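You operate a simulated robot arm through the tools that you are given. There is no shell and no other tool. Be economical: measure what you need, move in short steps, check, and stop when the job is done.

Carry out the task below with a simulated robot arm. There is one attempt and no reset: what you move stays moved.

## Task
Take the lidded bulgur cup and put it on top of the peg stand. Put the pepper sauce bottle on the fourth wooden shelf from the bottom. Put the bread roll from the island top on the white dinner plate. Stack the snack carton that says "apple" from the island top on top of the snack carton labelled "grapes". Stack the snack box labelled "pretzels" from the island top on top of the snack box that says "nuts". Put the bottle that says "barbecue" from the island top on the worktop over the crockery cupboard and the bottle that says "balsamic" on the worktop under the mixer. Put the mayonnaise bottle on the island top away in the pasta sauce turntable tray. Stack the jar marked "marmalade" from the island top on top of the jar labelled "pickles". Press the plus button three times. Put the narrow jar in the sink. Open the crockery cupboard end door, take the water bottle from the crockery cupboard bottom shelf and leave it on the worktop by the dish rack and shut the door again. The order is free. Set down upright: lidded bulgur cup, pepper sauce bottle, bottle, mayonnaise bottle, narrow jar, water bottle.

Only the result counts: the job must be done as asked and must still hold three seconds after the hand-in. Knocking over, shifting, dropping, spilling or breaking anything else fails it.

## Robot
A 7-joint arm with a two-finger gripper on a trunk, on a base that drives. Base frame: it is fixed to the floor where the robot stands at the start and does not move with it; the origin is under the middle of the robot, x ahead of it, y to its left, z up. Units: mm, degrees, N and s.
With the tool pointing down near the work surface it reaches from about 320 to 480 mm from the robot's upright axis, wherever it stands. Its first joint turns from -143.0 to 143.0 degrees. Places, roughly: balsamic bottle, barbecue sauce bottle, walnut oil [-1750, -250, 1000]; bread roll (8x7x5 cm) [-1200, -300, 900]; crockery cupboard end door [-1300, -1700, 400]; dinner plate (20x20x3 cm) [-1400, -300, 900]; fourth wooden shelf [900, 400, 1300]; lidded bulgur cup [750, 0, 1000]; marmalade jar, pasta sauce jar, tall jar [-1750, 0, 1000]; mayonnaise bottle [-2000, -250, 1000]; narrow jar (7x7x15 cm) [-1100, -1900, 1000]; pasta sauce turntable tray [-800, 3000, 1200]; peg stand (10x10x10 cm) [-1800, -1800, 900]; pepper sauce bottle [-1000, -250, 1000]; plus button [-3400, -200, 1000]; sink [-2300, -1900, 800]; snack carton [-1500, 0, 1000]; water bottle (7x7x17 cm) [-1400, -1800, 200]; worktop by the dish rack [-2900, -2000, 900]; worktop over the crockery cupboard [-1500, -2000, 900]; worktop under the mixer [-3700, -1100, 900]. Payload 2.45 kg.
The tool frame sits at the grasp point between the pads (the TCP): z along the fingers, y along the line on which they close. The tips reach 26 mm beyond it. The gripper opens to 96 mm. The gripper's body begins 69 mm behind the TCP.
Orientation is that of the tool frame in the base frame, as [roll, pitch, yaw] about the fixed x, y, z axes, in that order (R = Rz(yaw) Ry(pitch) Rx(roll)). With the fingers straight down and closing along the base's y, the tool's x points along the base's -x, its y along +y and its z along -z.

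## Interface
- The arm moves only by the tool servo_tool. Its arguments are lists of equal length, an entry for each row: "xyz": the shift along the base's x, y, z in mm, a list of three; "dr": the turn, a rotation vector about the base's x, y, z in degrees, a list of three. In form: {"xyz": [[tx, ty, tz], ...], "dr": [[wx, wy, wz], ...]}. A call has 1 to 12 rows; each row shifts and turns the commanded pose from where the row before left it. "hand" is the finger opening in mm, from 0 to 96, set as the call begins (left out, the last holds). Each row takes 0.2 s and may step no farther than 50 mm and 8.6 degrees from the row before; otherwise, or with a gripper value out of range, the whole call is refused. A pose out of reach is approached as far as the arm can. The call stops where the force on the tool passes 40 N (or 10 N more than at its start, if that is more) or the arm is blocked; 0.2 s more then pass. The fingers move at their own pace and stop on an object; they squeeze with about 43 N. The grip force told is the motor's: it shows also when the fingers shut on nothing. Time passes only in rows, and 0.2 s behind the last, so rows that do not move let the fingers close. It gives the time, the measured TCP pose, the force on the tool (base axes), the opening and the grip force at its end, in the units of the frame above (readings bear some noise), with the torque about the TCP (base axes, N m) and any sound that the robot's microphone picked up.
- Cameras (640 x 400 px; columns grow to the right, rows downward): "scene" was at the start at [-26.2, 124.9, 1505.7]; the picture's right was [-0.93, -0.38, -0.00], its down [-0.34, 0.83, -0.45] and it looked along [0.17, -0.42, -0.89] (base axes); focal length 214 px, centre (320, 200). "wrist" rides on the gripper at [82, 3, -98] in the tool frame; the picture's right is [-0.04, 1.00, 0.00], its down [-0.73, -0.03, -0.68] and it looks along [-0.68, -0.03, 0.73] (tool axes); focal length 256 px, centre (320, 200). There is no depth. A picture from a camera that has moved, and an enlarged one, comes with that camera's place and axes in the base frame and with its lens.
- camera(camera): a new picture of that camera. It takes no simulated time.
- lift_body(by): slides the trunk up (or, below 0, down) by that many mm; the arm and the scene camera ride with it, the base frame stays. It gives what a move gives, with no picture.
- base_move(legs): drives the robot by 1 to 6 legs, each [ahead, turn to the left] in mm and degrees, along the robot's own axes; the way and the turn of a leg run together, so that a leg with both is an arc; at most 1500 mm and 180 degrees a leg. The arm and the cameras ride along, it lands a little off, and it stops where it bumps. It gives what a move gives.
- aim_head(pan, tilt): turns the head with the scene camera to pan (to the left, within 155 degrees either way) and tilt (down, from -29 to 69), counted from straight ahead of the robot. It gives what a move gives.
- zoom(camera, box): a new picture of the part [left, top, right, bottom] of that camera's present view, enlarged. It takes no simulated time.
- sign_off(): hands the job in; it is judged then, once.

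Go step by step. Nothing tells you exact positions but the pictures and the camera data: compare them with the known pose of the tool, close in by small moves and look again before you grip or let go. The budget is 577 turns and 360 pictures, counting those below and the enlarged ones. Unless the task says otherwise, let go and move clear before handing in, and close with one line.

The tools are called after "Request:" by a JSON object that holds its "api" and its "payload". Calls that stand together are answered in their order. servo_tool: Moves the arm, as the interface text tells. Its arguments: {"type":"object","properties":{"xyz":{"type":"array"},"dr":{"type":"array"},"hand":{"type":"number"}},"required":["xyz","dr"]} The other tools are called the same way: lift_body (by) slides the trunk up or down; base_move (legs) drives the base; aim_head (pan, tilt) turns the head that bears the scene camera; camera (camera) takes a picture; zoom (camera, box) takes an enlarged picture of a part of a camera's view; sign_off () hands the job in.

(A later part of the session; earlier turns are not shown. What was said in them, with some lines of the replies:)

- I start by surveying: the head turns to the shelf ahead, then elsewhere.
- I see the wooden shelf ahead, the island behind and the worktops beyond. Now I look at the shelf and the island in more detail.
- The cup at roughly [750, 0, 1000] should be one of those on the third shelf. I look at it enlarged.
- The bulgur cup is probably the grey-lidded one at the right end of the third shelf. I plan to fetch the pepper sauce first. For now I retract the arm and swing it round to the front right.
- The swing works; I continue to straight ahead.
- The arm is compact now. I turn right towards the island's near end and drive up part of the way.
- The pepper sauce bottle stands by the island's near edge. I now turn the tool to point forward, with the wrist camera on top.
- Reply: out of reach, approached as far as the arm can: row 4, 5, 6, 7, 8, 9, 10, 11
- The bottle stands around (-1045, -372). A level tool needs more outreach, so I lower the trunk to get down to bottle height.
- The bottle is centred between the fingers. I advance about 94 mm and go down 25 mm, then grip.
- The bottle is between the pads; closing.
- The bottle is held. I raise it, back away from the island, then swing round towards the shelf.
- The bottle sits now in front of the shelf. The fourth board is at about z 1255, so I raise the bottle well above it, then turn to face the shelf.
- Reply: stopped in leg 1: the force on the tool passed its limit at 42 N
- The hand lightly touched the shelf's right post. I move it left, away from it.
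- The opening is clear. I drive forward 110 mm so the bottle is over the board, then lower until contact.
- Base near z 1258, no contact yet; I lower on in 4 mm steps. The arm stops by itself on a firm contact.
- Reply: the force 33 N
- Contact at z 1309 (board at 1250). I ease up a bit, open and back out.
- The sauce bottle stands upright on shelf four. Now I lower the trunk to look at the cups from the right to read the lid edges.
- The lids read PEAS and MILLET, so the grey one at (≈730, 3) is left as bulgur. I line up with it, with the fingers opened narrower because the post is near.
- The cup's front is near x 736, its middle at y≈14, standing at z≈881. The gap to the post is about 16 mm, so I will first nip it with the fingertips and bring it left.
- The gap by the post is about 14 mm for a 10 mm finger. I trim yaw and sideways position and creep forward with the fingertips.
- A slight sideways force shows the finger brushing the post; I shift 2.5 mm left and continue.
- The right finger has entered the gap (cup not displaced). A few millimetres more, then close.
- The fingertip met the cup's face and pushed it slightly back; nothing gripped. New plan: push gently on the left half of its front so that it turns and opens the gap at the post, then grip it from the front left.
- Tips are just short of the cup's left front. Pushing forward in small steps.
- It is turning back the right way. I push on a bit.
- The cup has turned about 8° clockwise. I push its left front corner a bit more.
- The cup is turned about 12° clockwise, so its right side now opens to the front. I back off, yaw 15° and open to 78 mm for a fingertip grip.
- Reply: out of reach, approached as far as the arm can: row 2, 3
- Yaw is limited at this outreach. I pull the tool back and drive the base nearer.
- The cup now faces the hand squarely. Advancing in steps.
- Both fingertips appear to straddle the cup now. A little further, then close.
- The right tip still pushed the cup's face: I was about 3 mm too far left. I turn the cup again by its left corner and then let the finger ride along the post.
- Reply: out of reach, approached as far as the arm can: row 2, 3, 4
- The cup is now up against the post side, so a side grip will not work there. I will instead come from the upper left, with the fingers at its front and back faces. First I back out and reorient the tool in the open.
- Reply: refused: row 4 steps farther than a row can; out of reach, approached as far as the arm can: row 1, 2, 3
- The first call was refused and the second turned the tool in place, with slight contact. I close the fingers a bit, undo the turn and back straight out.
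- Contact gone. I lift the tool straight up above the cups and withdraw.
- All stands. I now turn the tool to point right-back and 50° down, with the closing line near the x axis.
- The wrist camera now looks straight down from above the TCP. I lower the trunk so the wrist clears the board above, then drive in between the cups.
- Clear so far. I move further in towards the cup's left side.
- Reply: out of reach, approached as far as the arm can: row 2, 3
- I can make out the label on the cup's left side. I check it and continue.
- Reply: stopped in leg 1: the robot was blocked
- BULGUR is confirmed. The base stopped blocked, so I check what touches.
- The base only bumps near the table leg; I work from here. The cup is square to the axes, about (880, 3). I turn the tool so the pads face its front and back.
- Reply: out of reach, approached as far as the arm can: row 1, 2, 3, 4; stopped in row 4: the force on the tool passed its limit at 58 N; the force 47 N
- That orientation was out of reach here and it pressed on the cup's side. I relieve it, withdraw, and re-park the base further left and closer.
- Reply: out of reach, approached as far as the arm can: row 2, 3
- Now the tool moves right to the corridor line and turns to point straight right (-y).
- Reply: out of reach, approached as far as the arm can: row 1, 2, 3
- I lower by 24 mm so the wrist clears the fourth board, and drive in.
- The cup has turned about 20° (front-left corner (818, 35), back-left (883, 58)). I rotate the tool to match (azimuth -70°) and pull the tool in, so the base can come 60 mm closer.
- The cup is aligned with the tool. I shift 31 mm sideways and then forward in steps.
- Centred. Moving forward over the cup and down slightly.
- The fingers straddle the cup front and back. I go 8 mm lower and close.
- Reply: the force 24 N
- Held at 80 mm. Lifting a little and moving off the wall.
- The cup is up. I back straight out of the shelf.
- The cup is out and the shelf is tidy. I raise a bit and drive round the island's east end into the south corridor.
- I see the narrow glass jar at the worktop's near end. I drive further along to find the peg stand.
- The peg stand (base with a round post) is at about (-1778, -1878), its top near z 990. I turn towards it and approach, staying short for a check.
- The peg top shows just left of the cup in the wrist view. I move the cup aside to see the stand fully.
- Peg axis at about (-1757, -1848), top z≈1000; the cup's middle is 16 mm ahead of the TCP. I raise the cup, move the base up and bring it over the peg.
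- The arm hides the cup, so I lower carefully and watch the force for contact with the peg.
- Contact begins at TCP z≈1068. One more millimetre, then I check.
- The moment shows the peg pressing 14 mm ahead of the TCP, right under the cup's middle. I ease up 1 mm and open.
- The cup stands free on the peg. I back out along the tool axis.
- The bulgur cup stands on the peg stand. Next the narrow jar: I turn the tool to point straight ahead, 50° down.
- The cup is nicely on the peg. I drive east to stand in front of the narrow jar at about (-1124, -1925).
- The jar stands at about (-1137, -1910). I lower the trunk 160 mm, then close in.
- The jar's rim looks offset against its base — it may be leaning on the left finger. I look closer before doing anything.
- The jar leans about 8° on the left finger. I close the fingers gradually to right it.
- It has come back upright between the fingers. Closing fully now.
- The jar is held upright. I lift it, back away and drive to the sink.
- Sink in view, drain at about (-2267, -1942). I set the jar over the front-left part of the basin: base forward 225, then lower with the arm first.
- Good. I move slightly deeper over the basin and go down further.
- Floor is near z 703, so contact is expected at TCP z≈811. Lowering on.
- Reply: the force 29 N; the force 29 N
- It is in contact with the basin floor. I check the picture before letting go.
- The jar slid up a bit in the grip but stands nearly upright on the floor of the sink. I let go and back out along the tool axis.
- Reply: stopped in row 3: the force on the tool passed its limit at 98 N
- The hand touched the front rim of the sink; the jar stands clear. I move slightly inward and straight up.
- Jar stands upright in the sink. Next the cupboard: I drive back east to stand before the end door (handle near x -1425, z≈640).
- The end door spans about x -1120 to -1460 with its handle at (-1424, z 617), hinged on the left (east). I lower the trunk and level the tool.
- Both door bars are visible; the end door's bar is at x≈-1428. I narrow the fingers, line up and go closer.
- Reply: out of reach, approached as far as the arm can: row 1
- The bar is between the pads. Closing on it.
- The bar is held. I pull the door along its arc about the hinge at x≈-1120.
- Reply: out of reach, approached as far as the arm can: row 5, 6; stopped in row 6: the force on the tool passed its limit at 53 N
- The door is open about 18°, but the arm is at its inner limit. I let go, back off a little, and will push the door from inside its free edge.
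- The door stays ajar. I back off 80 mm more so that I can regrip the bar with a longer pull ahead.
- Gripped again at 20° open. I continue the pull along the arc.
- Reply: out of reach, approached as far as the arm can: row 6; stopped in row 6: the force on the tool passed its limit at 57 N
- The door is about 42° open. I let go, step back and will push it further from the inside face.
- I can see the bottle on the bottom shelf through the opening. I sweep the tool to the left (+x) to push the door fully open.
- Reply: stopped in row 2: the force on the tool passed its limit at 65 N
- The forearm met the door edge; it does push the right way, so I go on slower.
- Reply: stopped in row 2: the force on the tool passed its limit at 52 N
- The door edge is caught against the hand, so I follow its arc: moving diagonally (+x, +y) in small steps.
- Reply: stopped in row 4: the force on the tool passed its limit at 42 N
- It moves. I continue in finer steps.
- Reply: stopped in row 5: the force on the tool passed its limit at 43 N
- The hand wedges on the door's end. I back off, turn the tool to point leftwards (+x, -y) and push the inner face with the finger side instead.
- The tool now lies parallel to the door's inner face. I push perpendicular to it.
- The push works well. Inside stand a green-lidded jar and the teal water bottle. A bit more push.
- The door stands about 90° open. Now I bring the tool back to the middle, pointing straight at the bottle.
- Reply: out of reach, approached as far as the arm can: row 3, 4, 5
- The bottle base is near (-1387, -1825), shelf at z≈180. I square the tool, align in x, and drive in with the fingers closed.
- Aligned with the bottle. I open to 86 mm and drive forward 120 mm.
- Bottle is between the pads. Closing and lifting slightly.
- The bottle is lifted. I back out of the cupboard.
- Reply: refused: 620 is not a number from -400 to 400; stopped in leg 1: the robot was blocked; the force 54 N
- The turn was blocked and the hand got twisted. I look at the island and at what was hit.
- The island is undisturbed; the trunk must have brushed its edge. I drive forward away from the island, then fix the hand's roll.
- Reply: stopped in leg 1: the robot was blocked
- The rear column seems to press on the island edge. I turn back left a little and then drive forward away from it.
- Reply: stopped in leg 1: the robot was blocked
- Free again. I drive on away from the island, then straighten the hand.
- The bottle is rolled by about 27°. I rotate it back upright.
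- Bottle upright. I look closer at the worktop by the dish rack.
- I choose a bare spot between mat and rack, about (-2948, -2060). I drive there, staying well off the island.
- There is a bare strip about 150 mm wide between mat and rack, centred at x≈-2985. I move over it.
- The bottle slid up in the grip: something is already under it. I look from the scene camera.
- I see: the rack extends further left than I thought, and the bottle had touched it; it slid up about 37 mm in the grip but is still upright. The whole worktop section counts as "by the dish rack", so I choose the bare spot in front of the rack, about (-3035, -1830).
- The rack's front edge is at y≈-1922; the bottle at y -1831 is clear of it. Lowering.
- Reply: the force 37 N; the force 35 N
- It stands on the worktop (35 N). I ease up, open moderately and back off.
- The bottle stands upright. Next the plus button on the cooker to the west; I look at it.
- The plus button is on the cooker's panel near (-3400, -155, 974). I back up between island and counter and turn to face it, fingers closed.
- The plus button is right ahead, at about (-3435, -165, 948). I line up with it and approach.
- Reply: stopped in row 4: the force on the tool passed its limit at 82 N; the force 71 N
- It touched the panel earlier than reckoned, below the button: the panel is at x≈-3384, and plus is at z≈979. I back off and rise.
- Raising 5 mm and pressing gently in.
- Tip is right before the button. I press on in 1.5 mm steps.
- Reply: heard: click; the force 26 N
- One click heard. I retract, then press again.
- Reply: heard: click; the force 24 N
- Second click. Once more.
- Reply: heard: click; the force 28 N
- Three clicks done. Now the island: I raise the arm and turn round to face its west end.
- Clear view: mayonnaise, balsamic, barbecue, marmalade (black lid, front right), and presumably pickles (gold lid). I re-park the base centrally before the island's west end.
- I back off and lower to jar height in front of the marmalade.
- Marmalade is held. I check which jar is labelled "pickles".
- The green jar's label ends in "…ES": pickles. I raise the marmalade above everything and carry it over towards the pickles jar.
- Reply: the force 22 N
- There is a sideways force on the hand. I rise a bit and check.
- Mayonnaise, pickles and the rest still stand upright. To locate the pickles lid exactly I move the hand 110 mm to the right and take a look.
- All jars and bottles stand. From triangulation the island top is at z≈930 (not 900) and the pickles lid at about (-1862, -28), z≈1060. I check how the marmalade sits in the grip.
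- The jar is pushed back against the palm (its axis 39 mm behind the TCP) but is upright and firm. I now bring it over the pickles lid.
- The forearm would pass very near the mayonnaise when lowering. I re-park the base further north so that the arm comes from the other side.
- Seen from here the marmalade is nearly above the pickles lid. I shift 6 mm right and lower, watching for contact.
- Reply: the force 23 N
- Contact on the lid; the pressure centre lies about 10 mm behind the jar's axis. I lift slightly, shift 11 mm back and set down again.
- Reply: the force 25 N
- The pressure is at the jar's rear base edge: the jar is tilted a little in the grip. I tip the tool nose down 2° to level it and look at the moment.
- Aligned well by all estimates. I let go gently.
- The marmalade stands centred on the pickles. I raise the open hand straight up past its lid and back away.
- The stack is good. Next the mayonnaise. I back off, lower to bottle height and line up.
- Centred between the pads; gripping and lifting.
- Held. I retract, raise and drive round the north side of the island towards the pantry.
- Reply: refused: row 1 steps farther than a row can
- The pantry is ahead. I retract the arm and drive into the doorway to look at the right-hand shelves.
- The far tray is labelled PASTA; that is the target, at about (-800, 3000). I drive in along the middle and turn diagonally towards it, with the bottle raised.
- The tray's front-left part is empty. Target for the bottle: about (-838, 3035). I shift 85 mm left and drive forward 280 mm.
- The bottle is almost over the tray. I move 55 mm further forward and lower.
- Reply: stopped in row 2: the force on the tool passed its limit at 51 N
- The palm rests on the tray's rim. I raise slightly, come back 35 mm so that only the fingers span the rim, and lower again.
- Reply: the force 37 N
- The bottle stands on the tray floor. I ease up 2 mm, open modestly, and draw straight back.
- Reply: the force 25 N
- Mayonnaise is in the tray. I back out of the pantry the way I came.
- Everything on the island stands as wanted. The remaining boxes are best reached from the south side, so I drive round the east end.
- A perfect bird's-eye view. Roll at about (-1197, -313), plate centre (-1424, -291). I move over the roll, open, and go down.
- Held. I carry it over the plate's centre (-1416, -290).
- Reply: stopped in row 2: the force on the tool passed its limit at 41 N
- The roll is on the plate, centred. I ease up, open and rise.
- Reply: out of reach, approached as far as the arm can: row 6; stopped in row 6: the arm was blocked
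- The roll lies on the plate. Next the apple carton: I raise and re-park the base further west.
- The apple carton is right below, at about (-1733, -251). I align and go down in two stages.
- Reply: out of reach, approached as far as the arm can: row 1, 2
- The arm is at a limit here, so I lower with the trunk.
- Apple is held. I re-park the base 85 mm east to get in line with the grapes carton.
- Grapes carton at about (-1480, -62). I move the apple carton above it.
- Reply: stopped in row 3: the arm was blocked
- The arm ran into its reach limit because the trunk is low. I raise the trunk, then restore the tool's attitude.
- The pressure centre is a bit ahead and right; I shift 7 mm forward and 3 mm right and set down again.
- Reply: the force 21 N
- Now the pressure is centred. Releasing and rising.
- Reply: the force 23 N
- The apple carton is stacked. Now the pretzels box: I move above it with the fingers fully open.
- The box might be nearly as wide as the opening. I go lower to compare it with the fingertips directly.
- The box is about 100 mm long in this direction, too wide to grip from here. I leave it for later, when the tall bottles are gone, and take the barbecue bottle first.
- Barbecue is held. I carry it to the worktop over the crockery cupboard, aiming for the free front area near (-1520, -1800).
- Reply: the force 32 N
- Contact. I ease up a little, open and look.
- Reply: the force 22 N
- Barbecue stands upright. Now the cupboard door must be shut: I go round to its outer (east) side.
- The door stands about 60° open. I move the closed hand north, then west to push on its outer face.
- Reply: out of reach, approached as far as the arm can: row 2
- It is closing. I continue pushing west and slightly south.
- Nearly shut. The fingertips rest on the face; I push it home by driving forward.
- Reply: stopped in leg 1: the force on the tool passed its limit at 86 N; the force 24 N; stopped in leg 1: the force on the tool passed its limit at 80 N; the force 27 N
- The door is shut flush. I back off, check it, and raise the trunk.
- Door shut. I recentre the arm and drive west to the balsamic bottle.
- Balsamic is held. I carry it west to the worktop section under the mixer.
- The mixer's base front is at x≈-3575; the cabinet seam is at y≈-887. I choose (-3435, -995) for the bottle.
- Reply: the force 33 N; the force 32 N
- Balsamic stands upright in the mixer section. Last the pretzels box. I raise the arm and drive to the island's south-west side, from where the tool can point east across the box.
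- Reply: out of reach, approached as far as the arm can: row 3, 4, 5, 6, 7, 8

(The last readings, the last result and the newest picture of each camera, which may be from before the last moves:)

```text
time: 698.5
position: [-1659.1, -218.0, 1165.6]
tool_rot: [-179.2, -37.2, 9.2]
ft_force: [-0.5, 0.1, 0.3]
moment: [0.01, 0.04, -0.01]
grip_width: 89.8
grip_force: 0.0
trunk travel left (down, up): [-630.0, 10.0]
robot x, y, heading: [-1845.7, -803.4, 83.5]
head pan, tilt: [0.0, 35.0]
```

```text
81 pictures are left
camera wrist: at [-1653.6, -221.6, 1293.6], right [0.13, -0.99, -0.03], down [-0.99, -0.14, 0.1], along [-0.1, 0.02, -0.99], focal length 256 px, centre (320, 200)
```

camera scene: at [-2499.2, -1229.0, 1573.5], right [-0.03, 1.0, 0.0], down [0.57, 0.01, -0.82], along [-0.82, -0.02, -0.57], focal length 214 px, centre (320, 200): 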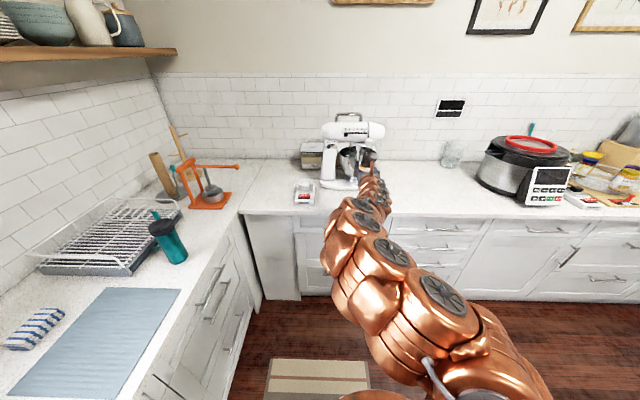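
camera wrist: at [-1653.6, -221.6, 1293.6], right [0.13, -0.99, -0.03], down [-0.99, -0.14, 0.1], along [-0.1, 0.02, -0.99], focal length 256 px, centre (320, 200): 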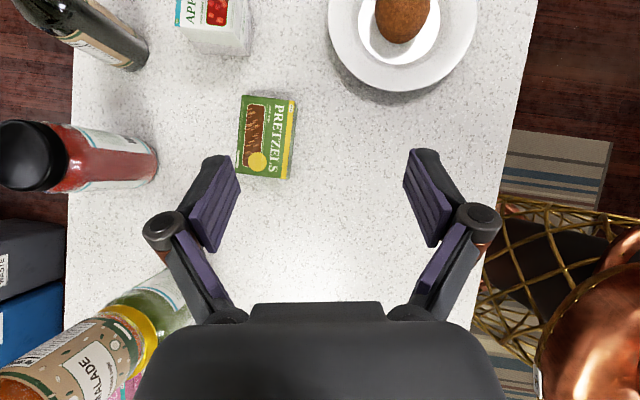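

The tool now points east with the box's 67 mm width across the fingers. I move above the box.

Request:
{"api": "servo_tool", "payload": {"xyz": [[14, 29, 0], [14, 29, 0], [13, 29, 0]], "dr": [[0, 0, -1.5], [0, 0, -1.5], [0, 0, 0]], "hand": 94}}

Request:
{"api": "camera", "payload": {"camera": "wrist"}}

```text
time: 699.3
position: [-1618.5, -131.1, 1166.6]
tool_rot: [-179.3, -37.1, 6.1]
ft_force: [0.6, -1.0, 0.2]
moment: [0.01, 0.0, 0.03]
grip_width: 94.0
grip_force: 0.0
trunk travel left (down, up): [-630.0, 10.0]
robot x, y, heading: [-1845.8, -803.7, 83.9]
head pan, tilt: [0.0, 35.0]
```

```text
80 pictures are left
camera wrist: at [-1611.7, -135.2, 1294.5], right [0.08, -1.0, -0.03], down [-0.99, -0.09, 0.1], along [-0.1, 0.03, -0.99], focal length 256 px, centre (320, 200)
```

wrist: 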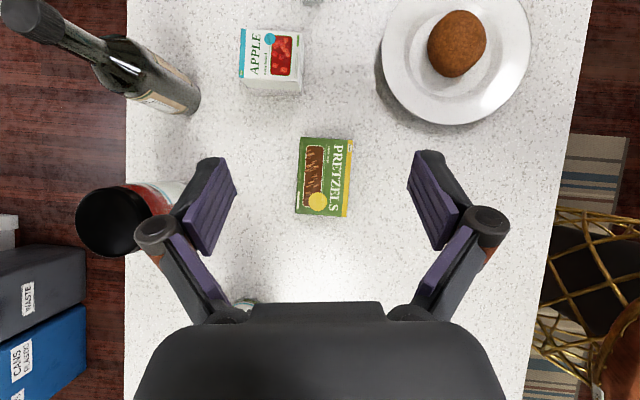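

Request:
{"api": "lift_body", "payload": {"by": -150}}

Request:
{"api": "servo_tool", "payload": {"xyz": [[2, 3, 0], [0, 0, 0]], "dr": [[0, 0, 0], [0, 0, 0]]}}

Request:
{"api": "camera", "payload": {"camera": "wrist"}}

```text
time: 701.1
position: [-1617.6, -131.8, 1017.4]
tool_rot: [-179.3, -37.2, 6.2]
ft_force: [-0.4, -0.7, -0.1]
moment: [-0.02, 0.03, -0.01]
grip_width: 93.9
grip_force: 0.0
trunk travel left (down, up): [-480.0, 160.0]
robot x, y, heading: [-1843.5, -800.4, 83.7]
head pan, tilt: [0.0, 35.0]
```

```text
time: 701.7
position: [-1615.1, -127.1, 1018.8]
tool_rot: [-179.2, -37.2, 6.3]
ft_force: [0.1, 0.9, 0.6]
moment: [-0.01, -0.02, -0.04]
grip_width: 94.0
grip_force: 0.2
trunk travel left (down, up): [-480.0, 160.0]
robot x, y, heading: [-1843.7, -806.0, 83.4]
head pan, tilt: [0.0, 35.0]
```

```text
79 pictures are left
camera wrist: at [-1610.0, -132.1, 1144.2], right [0.08, -1.0, -0.03], down [-0.99, -0.09, 0.1], along [-0.1, 0.02, -0.99], focal length 256 px, centre (320, 200)
```

wrist: 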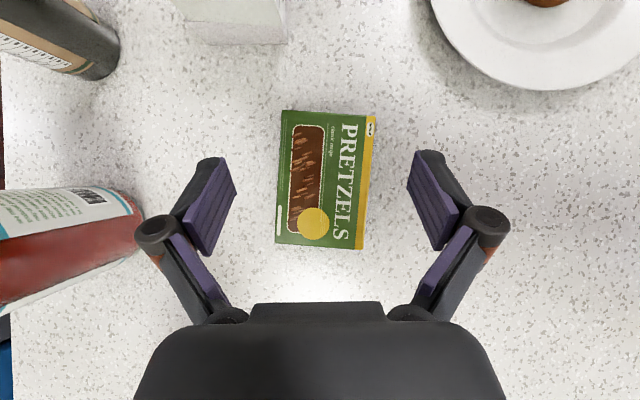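

Request:
{"api": "lift_body", "payload": {"by": -68}}

Request:
{"api": "camera", "payload": {"camera": "wrist"}}

```text
time: 702.7
position: [-1616.1, -127.4, 949.3]
tool_rot: [-179.4, -37.2, 6.2]
ft_force: [-0.3, 0.3, 0.4]
moment: [-0.02, -0.02, -0.01]
grip_width: 93.9
grip_force: 0.1
trunk travel left (down, up): [-412.0, 228.0]
robot x, y, heading: [-1843.6, -803.5, 83.6]
head pan, tilt: [0.0, 35.0]
```

```text
78 pictures are left
camera wrist: at [-1610.0, -132.2, 1076.4], right [0.08, -1.0, -0.03], down [-0.99, -0.09, 0.1], along [-0.1, 0.03, -0.99], focal length 256 px, centre (320, 200)
```

wrist: 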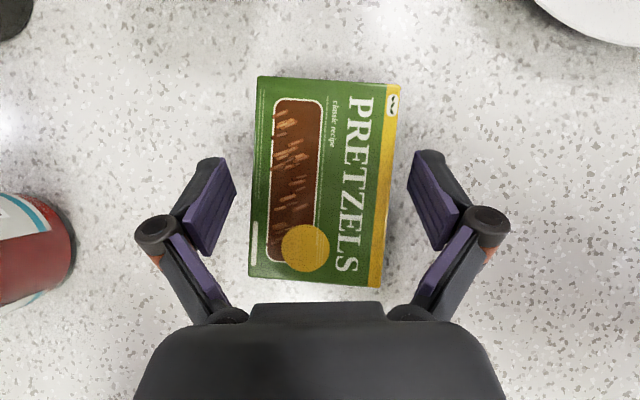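

Request:
{"api": "servo_tool", "payload": {"xyz": [[0, 0, -3], [0, 0, 0], [0, 0, 0], [0, 0, 0]], "dr": [[0, 0, 0], [0, 0, 0], [0, 0, 0], [0, 0, 0]], "hand": 20}}

Request:
{"api": "lift_body", "payload": {"by": 150}}

Request:
{"api": "camera", "payload": {"camera": "wrist"}}

```text
time: 703.7
position: [-1614.9, -128.7, 947.0]
tool_rot: [-179.3, -37.1, 6.2]
ft_force: [-2.0, -0.3, 7.3]
moment: [-0.22, -0.12, -0.21]
grip_width: 74.1
grip_force: 43.2
trunk travel left (down, up): [-412.0, 228.0]
robot x, y, heading: [-1843.5, -802.4, 83.6]
head pan, tilt: [0.0, 35.0]
```

```text
time: 705.5
position: [-1614.8, -126.8, 1097.5]
tool_rot: [-179.4, -37.1, 6.1]
ft_force: [0.7, -0.1, -1.4]
moment: [0.0, 0.0, 0.0]
grip_width: 72.8
grip_force: 42.6
trunk travel left (down, up): [-562.0, 78.0]
robot x, y, heading: [-1841.5, -800.4, 83.4]
head pan, tilt: [0.0, 35.0]
```

```text
77 pictures are left
camera wrist: at [-1609.8, -132.1, 1223.3], right [0.08, -1.0, -0.03], down [-0.99, -0.09, 0.1], along [-0.1, 0.03, -0.99], focal length 256 px, centre (320, 200)
```

wrist: 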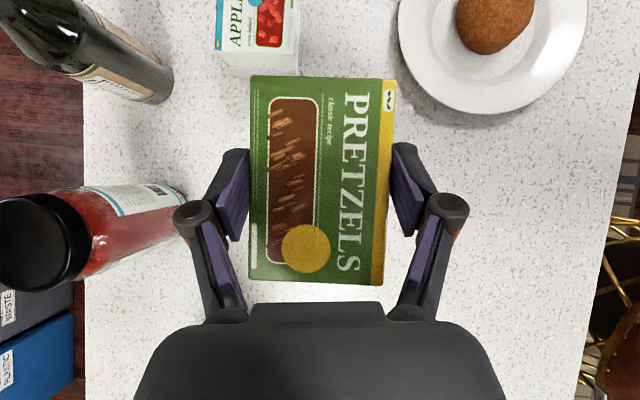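

Held at 73 mm. The nuts box lies with its long side north–south, so I carry the pretzels round to the island's east end to set them down aligned.

Request:
{"api": "lift_body", "payload": {"by": 70}}

Request:
{"api": "base_move", "payload": {"legs": [[-60, 0], [0, -85], [1360, 0], [0, 92], [370, 0], [0, 77]]}}

Request:
{"api": "camera", "payload": {"camera": "wrist"}}

```text
time: 706.6
position: [-1615.9, -127.3, 1166.4]
tool_rot: [-179.2, -37.2, 6.2]
ft_force: [-0.3, 0.4, -0.6]
moment: [0.0, -0.01, 0.03]
grip_width: 72.6
grip_force: 42.7
trunk travel left (down, up): [-632.0, 8.0]
robot x, y, heading: [-1845.7, -803.0, 83.8]
head pan, tilt: [0.0, 35.0]
```

```text
time: 726.7
position: [-1137.1, -210.5, 1166.4]
tool_rot: [-179.3, -37.2, 90.3]
ft_force: [0.2, 0.1, -0.4]
moment: [-0.02, -0.01, -0.01]
grip_width: 71.3
grip_force: 42.7
trunk travel left (down, up): [-632.0, 8.0]
robot x, y, heading: [-492.2, -510.3, 167.6]
head pan, tilt: [0.0, 35.0]
```

```text
76 pictures are left
camera wrist: at [-1133.7, -205.3, 1293.3], right [1.0, -0.02, -0.03], down [-0.02, -0.99, 0.1], along [-0.04, -0.1, -0.99], focal length 256 px, centre (320, 200)
```

wrist: 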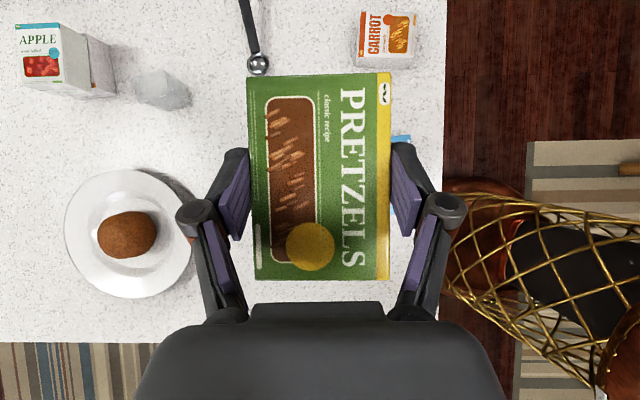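

I shift the tool west a little to see the nuts box.

Request:
{"api": "servo_tool", "payload": {"xyz": [[-40, 0, 0], [-40, 0, 0], [-20, 0, 0]], "dr": [[0, 0, 0], [0, 0, 0], [0, 0, 0]]}}

Request:
{"api": "camera", "payload": {"camera": "wrist"}}

```text
time: 727.5
position: [-1228.9, -214.4, 1166.1]
tool_rot: [-179.4, -37.3, 90.4]
ft_force: [-0.1, -1.5, 0.6]
moment: [0.05, 0.05, 0.01]
grip_width: 71.3
grip_force: 43.3
out of reach, approached as far as the arm can: row 3
trunk travel left (down, up): [-632.0, 8.0]
robot x, y, heading: [-492.8, -512.0, 167.6]
head pan, tilt: [0.0, 35.0]
```

```text
75 pictures are left
camera wrist: at [-1224.7, -209.7, 1293.1], right [1.0, -0.02, -0.03], down [-0.02, -1.0, 0.1], along [-0.03, -0.09, -0.99], focal length 256 px, centre (320, 200)
```

wrist: 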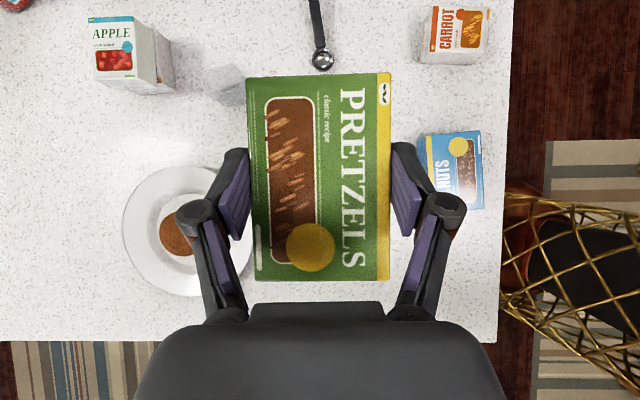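

Nuts box centre at about (-1062, -207), well aligned with the pretzels. I move above it.

Request:
{"api": "servo_tool", "payload": {"xyz": [[42, 1, 0], [42, 1, 0], [42, 1, 0], [41, 1, 0], [0, 0, -40], [0, 0, -40]], "dr": [[0, 0, 0], [0, 0, 0], [0, 0, 0], [0, 0, 0], [0, 0, 0], [0, 0, 0]]}}

Request:
{"api": "camera", "payload": {"camera": "wrist"}}

Request:
{"api": "aim_head", "payload": {"pan": 0, "tilt": 30}}

Request:
{"api": "camera", "payload": {"camera": "scene"}}

```text
time: 728.9
position: [-1058.6, -206.1, 1085.3]
tool_rot: [-179.5, -37.2, 90.3]
ft_force: [0.1, -0.3, -0.5]
moment: [-0.01, 0.02, -0.01]
grip_width: 71.0
grip_force: 42.9
trunk travel left (down, up): [-632.0, 8.0]
robot x, y, heading: [-493.9, -512.9, 167.7]
head pan, tilt: [0.0, 35.0]
```

```text
74 pictures are left
camera wrist: at [-1056.0, -200.5, 1212.1], right [1.0, -0.02, -0.03], down [-0.02, -0.99, 0.1], along [-0.03, -0.1, -0.99], focal length 256 px, centre (320, 200)
```

wrist: 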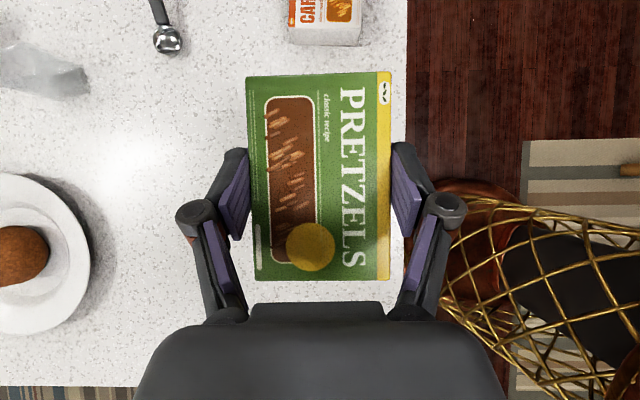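

```text
time: 729.6
position: [-1060.9, -205.2, 1085.7]
tool_rot: [-179.3, -37.1, 90.3]
ft_force: [0.2, 0.1, -1.5]
moment: [-0.01, 0.0, 0.0]
grip_width: 71.3
grip_force: 43.3
trunk travel left (down, up): [-632.0, 8.0]
robot x, y, heading: [-492.1, -510.0, 167.5]
head pan, tilt: [0.0, 30.0]
```

```text
73 pictures are left
camera scene: at [-569.7, -676.9, 1608.3], right [0.21, 0.98, 0.0], down [0.49, -0.11, -0.87], along [-0.85, 0.19, -0.5], focal length 214 px, centre (320, 200)
```

scene: 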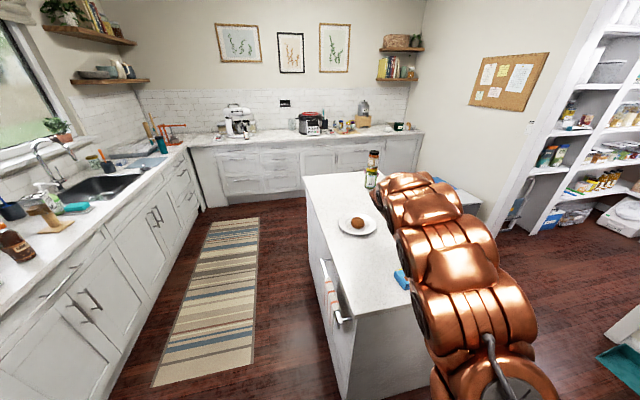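

Request:
{"api": "servo_tool", "payload": {"xyz": [[-1, -5, -25], [0, 0, -25], [0, 0, -18], [0, 0, -8]], "dr": [[0, 0, 0], [0, 0, 0], [0, 0, 0], [0, 0, 0]]}}

Request:
{"api": "camera", "payload": {"camera": "wrist"}}

Request:
{"api": "zoom", "payload": {"camera": "scene", "box": [340, 210, 460, 330]}}

```text
time: 730.6
position: [-1060.9, -212.0, 1009.6]
tool_rot: [-179.3, -37.1, 90.3]
ft_force: [-0.2, -0.7, -1.1]
moment: [0.02, 0.02, -0.02]
grip_width: 71.2
grip_force: 42.7
trunk travel left (down, up): [-632.0, 8.0]
robot x, y, heading: [-488.7, -509.6, 167.8]
head pan, tilt: [0.0, 30.0]
```

```text
72 pictures are left
camera wrist: at [-1057.4, -206.3, 1136.8], right [1.0, -0.02, -0.03], down [-0.02, -0.99, 0.1], along [-0.03, -0.1, -0.99], focal length 256 px, centre (320, 200)
```

wrist: 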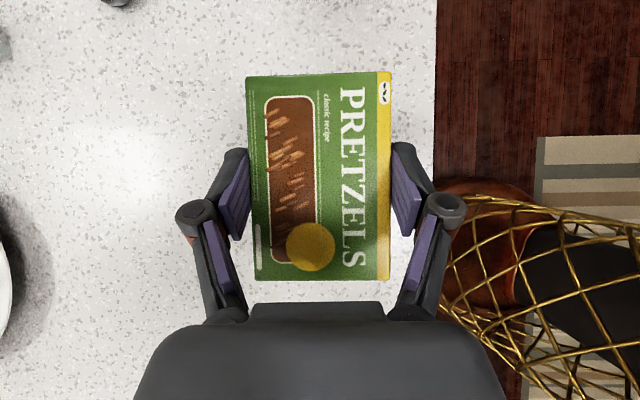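

```text
3.33 times, centred on (400, 270) of scene
camera zoom: at [-569.6, -676.9, 1608.3], right [0.21, 0.98, 0.0], down [0.49, -0.11, -0.87], along [-0.85, 0.19, -0.5], focal length 715 px, centre (53, -33)
```

zoom: 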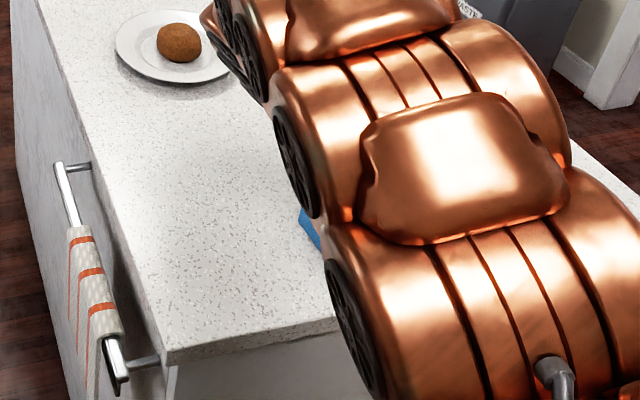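

Request:
{"api": "servo_tool", "payload": {"xyz": [[0, 0, -6], [0, 0, -4], [0, 0, -3], [0, 0, -3]], "dr": [[0, 0, 0], [0, 0, 0], [0, 0, 0], [0, 0, 0]]}}

Request:
{"api": "servo_tool", "payload": {"xyz": [[0, 0, -3], [0, 0, -2]], "dr": [[0, 0, 0], [0, 0, 0]]}}

```text
time: 731.6
position: [-1061.7, -211.2, 994.6]
tool_rot: [-179.2, -37.2, 90.2]
ft_force: [0.5, -0.1, -0.5]
moment: [0.0, 0.0, 0.02]
grip_width: 71.1
grip_force: 43.0
trunk travel left (down, up): [-632.0, 8.0]
robot x, y, heading: [-492.1, -512.4, 167.7]
head pan, tilt: [0.0, 30.0]
```

```text
time: 732.2
position: [-1060.8, -211.4, 988.9]
tool_rot: [-179.3, -37.2, 90.3]
ft_force: [0.2, 0.1, -0.8]
moment: [-0.01, -0.01, -0.01]
grip_width: 71.2
grip_force: 43.1
trunk travel left (down, up): [-632.0, 8.0]
robot x, y, heading: [-489.1, -510.6, 167.8]
head pan, tilt: [0.0, 30.0]
```

Request:
{"api": "servo_tool", "payload": {"xyz": [[0, 0, -2], [0, 0, -2], [0, 0, -2]], "dr": [[0, 0, 0], [0, 0, 0], [0, 0, 0]]}}

Request:
{"api": "servo_tool", "payload": {"xyz": [[0, 0, -2], [0, 0, -2]], "dr": [[0, 0, 0], [0, 0, 0]]}}

```text
time: 733.0
position: [-1062.1, -211.9, 983.9]
tool_rot: [-179.3, -37.3, 90.1]
ft_force: [-0.6, 1.2, 0.5]
moment: [-0.02, 0.02, -0.01]
grip_width: 71.3
grip_force: 43.1
trunk travel left (down, up): [-632.0, 8.0]
robot x, y, heading: [-491.8, -508.2, 167.5]
head pan, tilt: [0.0, 30.0]
```

```text
time: 733.6
position: [-1060.8, -212.9, 982.0]
tool_rot: [-178.9, -37.5, 90.2]
ft_force: [0.1, 0.3, 33.9]
moment: [-0.27, -0.27, -0.04]
grip_width: 71.5
grip_force: 42.9
trunk travel left (down, up): [-632.0, 8.0]
robot x, y, heading: [-492.6, -506.9, 167.6]
head pan, tilt: [0.0, 30.0]
```

Contact, with the pressure nearly central. I ease up and open.

Request:
{"api": "servo_tool", "payload": {"xyz": [[0, 0, 1.5], [0, 0, 0]], "dr": [[0, 0, 0], [0, 0, 0]]}}

Request:
{"api": "servo_tool", "payload": {"xyz": [[0, 0, 0], [0, 0, 0], [0, 0, 0]], "dr": [[0, 0, 0], [0, 0, 0], [0, 0, 0]], "hand": 92}}

Request:
{"api": "servo_tool", "payload": {"xyz": [[0, -3, 8], [0, -6, 15], [0, -10, 30], [0, -15, 40], [0, -20, 40], [0, -20, 40]], "dr": [[0, 0, 0], [0, 0, 0], [0, 0, 0], [0, 0, 0], [0, 0, 0], [0, 0, 0]]}}

Request:
{"api": "camera", "payload": {"camera": "wrist"}}

```text
time: 734.2
position: [-1061.6, -211.7, 983.5]
tool_rot: [-179.1, -37.3, 90.1]
ft_force: [-5.9, 4.9, 35.5]
moment: [0.52, 0.21, 0.1]
grip_width: 71.5
grip_force: 43.0
trunk travel left (down, up): [-632.0, 8.0]
robot x, y, heading: [-487.5, -507.0, 167.7]
head pan, tilt: [0.0, 30.0]
```

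```text
time: 735.0
position: [-1061.3, -211.6, 979.9]
tool_rot: [-179.4, -37.2, 90.4]
ft_force: [0.3, 0.3, 0.9]
moment: [0.0, 0.04, 0.02]
grip_width: 92.1
grip_force: 0.0
trunk travel left (down, up): [-632.0, 8.0]
robot x, y, heading: [-493.1, -509.6, 167.7]
head pan, tilt: [0.0, 30.0]
```

```text
time: 736.4
position: [-1060.2, -286.0, 1152.3]
tool_rot: [-179.4, -37.0, 90.2]
ft_force: [0.1, 0.2, 0.0]
moment: [0.0, 0.01, -0.01]
grip_width: 92.1
grip_force: 0.0
trunk travel left (down, up): [-632.0, 8.0]
robot x, y, heading: [-487.6, -508.0, 167.6]
head pan, tilt: [0.0, 30.0]
```

```text
70 pictures are left
camera wrist: at [-1056.8, -281.0, 1279.9], right [1.0, -0.02, -0.03], down [-0.02, -0.99, 0.1], along [-0.03, -0.1, -0.99], focal length 256 px, centre (320, 200)
```

wrist: 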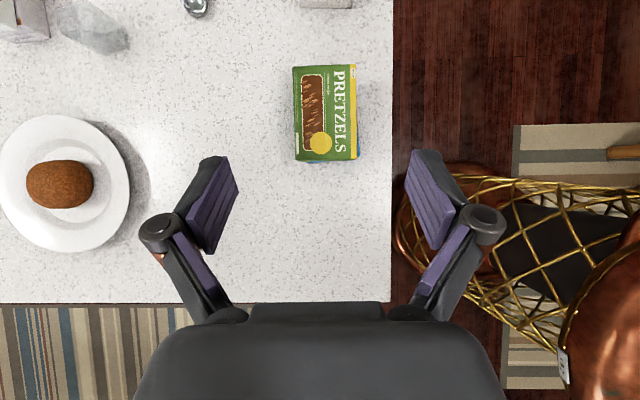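

The pretzels sit squarely on the nuts. I back away and make a final check of everything.

Request:
{"api": "base_move", "payload": {"legs": [[-180, 0]]}}

Request:
{"api": "aim_head", "payload": {"pan": 15, "tilt": 25}}

Request:
{"api": "zoom", "payload": {"camera": "scene", "box": [0, 100, 320, 300]}}

Request:
{"api": "zoom", "payload": {"camera": "scene", "box": [280, 130, 480, 255]}}

```text
time: 737.9
position: [-884.7, -324.2, 1153.0]
tool_rot: [-179.3, -37.2, 90.3]
ft_force: [-0.3, 0.0, 0.3]
moment: [0.0, -0.04, 0.03]
grip_width: 91.9
grip_force: 0.0
trunk travel left (down, up): [-632.0, 8.0]
robot x, y, heading: [-312.5, -546.3, 167.4]
head pan, tilt: [0.0, 30.0]
```

```text
time: 738.7
position: [-884.0, -324.7, 1153.3]
tool_rot: [-179.4, -37.3, 90.2]
ft_force: [-0.6, 0.1, -0.1]
moment: [0.01, 0.03, 0.05]
grip_width: 92.0
grip_force: 0.1
trunk travel left (down, up): [-632.0, 8.0]
robot x, y, heading: [-316.7, -550.7, 167.8]
head pan, tilt: [15.0, 25.0]
```

```text
2.00 times, centred on (160, 200) of scene
camera zoom: at [-397.4, -739.2, 1616.3], right [-0.04, 1.0, 0.0], down [0.42, 0.02, -0.91], along [-0.91, -0.04, -0.42], focal length 429 px, centre (640, 200)
```

zoom: 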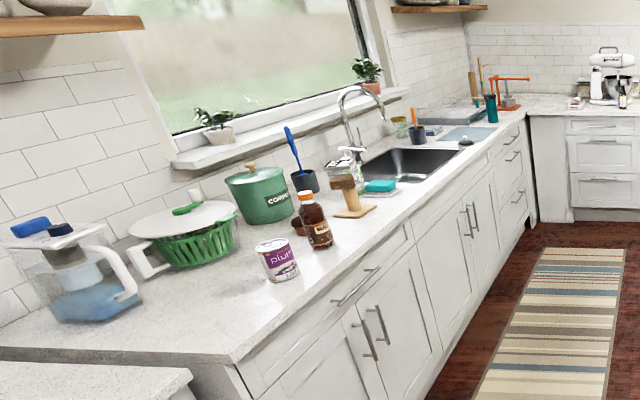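

```text
3.20 times, centred on (380, 192) of scene
camera zoom: at [-397.4, -739.2, 1616.3], right [-0.04, 1.0, 0.0], down [0.42, 0.02, -0.91], along [-0.91, -0.04, -0.42], focal length 686 px, centre (128, 224)
```

zoom: 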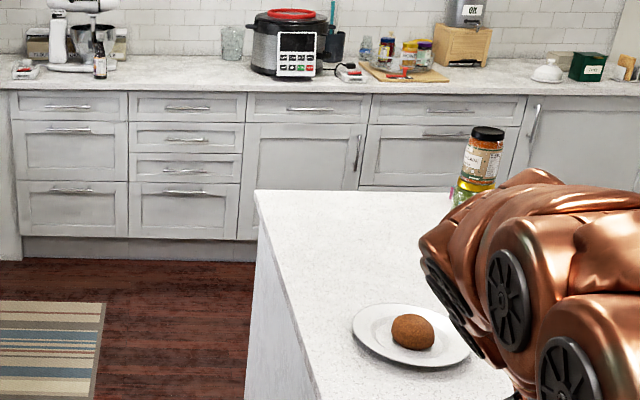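

Everything checks out: the stacks stand, the cupboard door is shut, the bottles, jar and cup are upright, and the hand is empty and clear of everything. I hand in.

Request:
{"api": "sign_off", "payload": {}}

```text
The job is handed in.
```

I finished every item on the list and handed the job in. In my last pictures, the parts of the job I could still see were in place.
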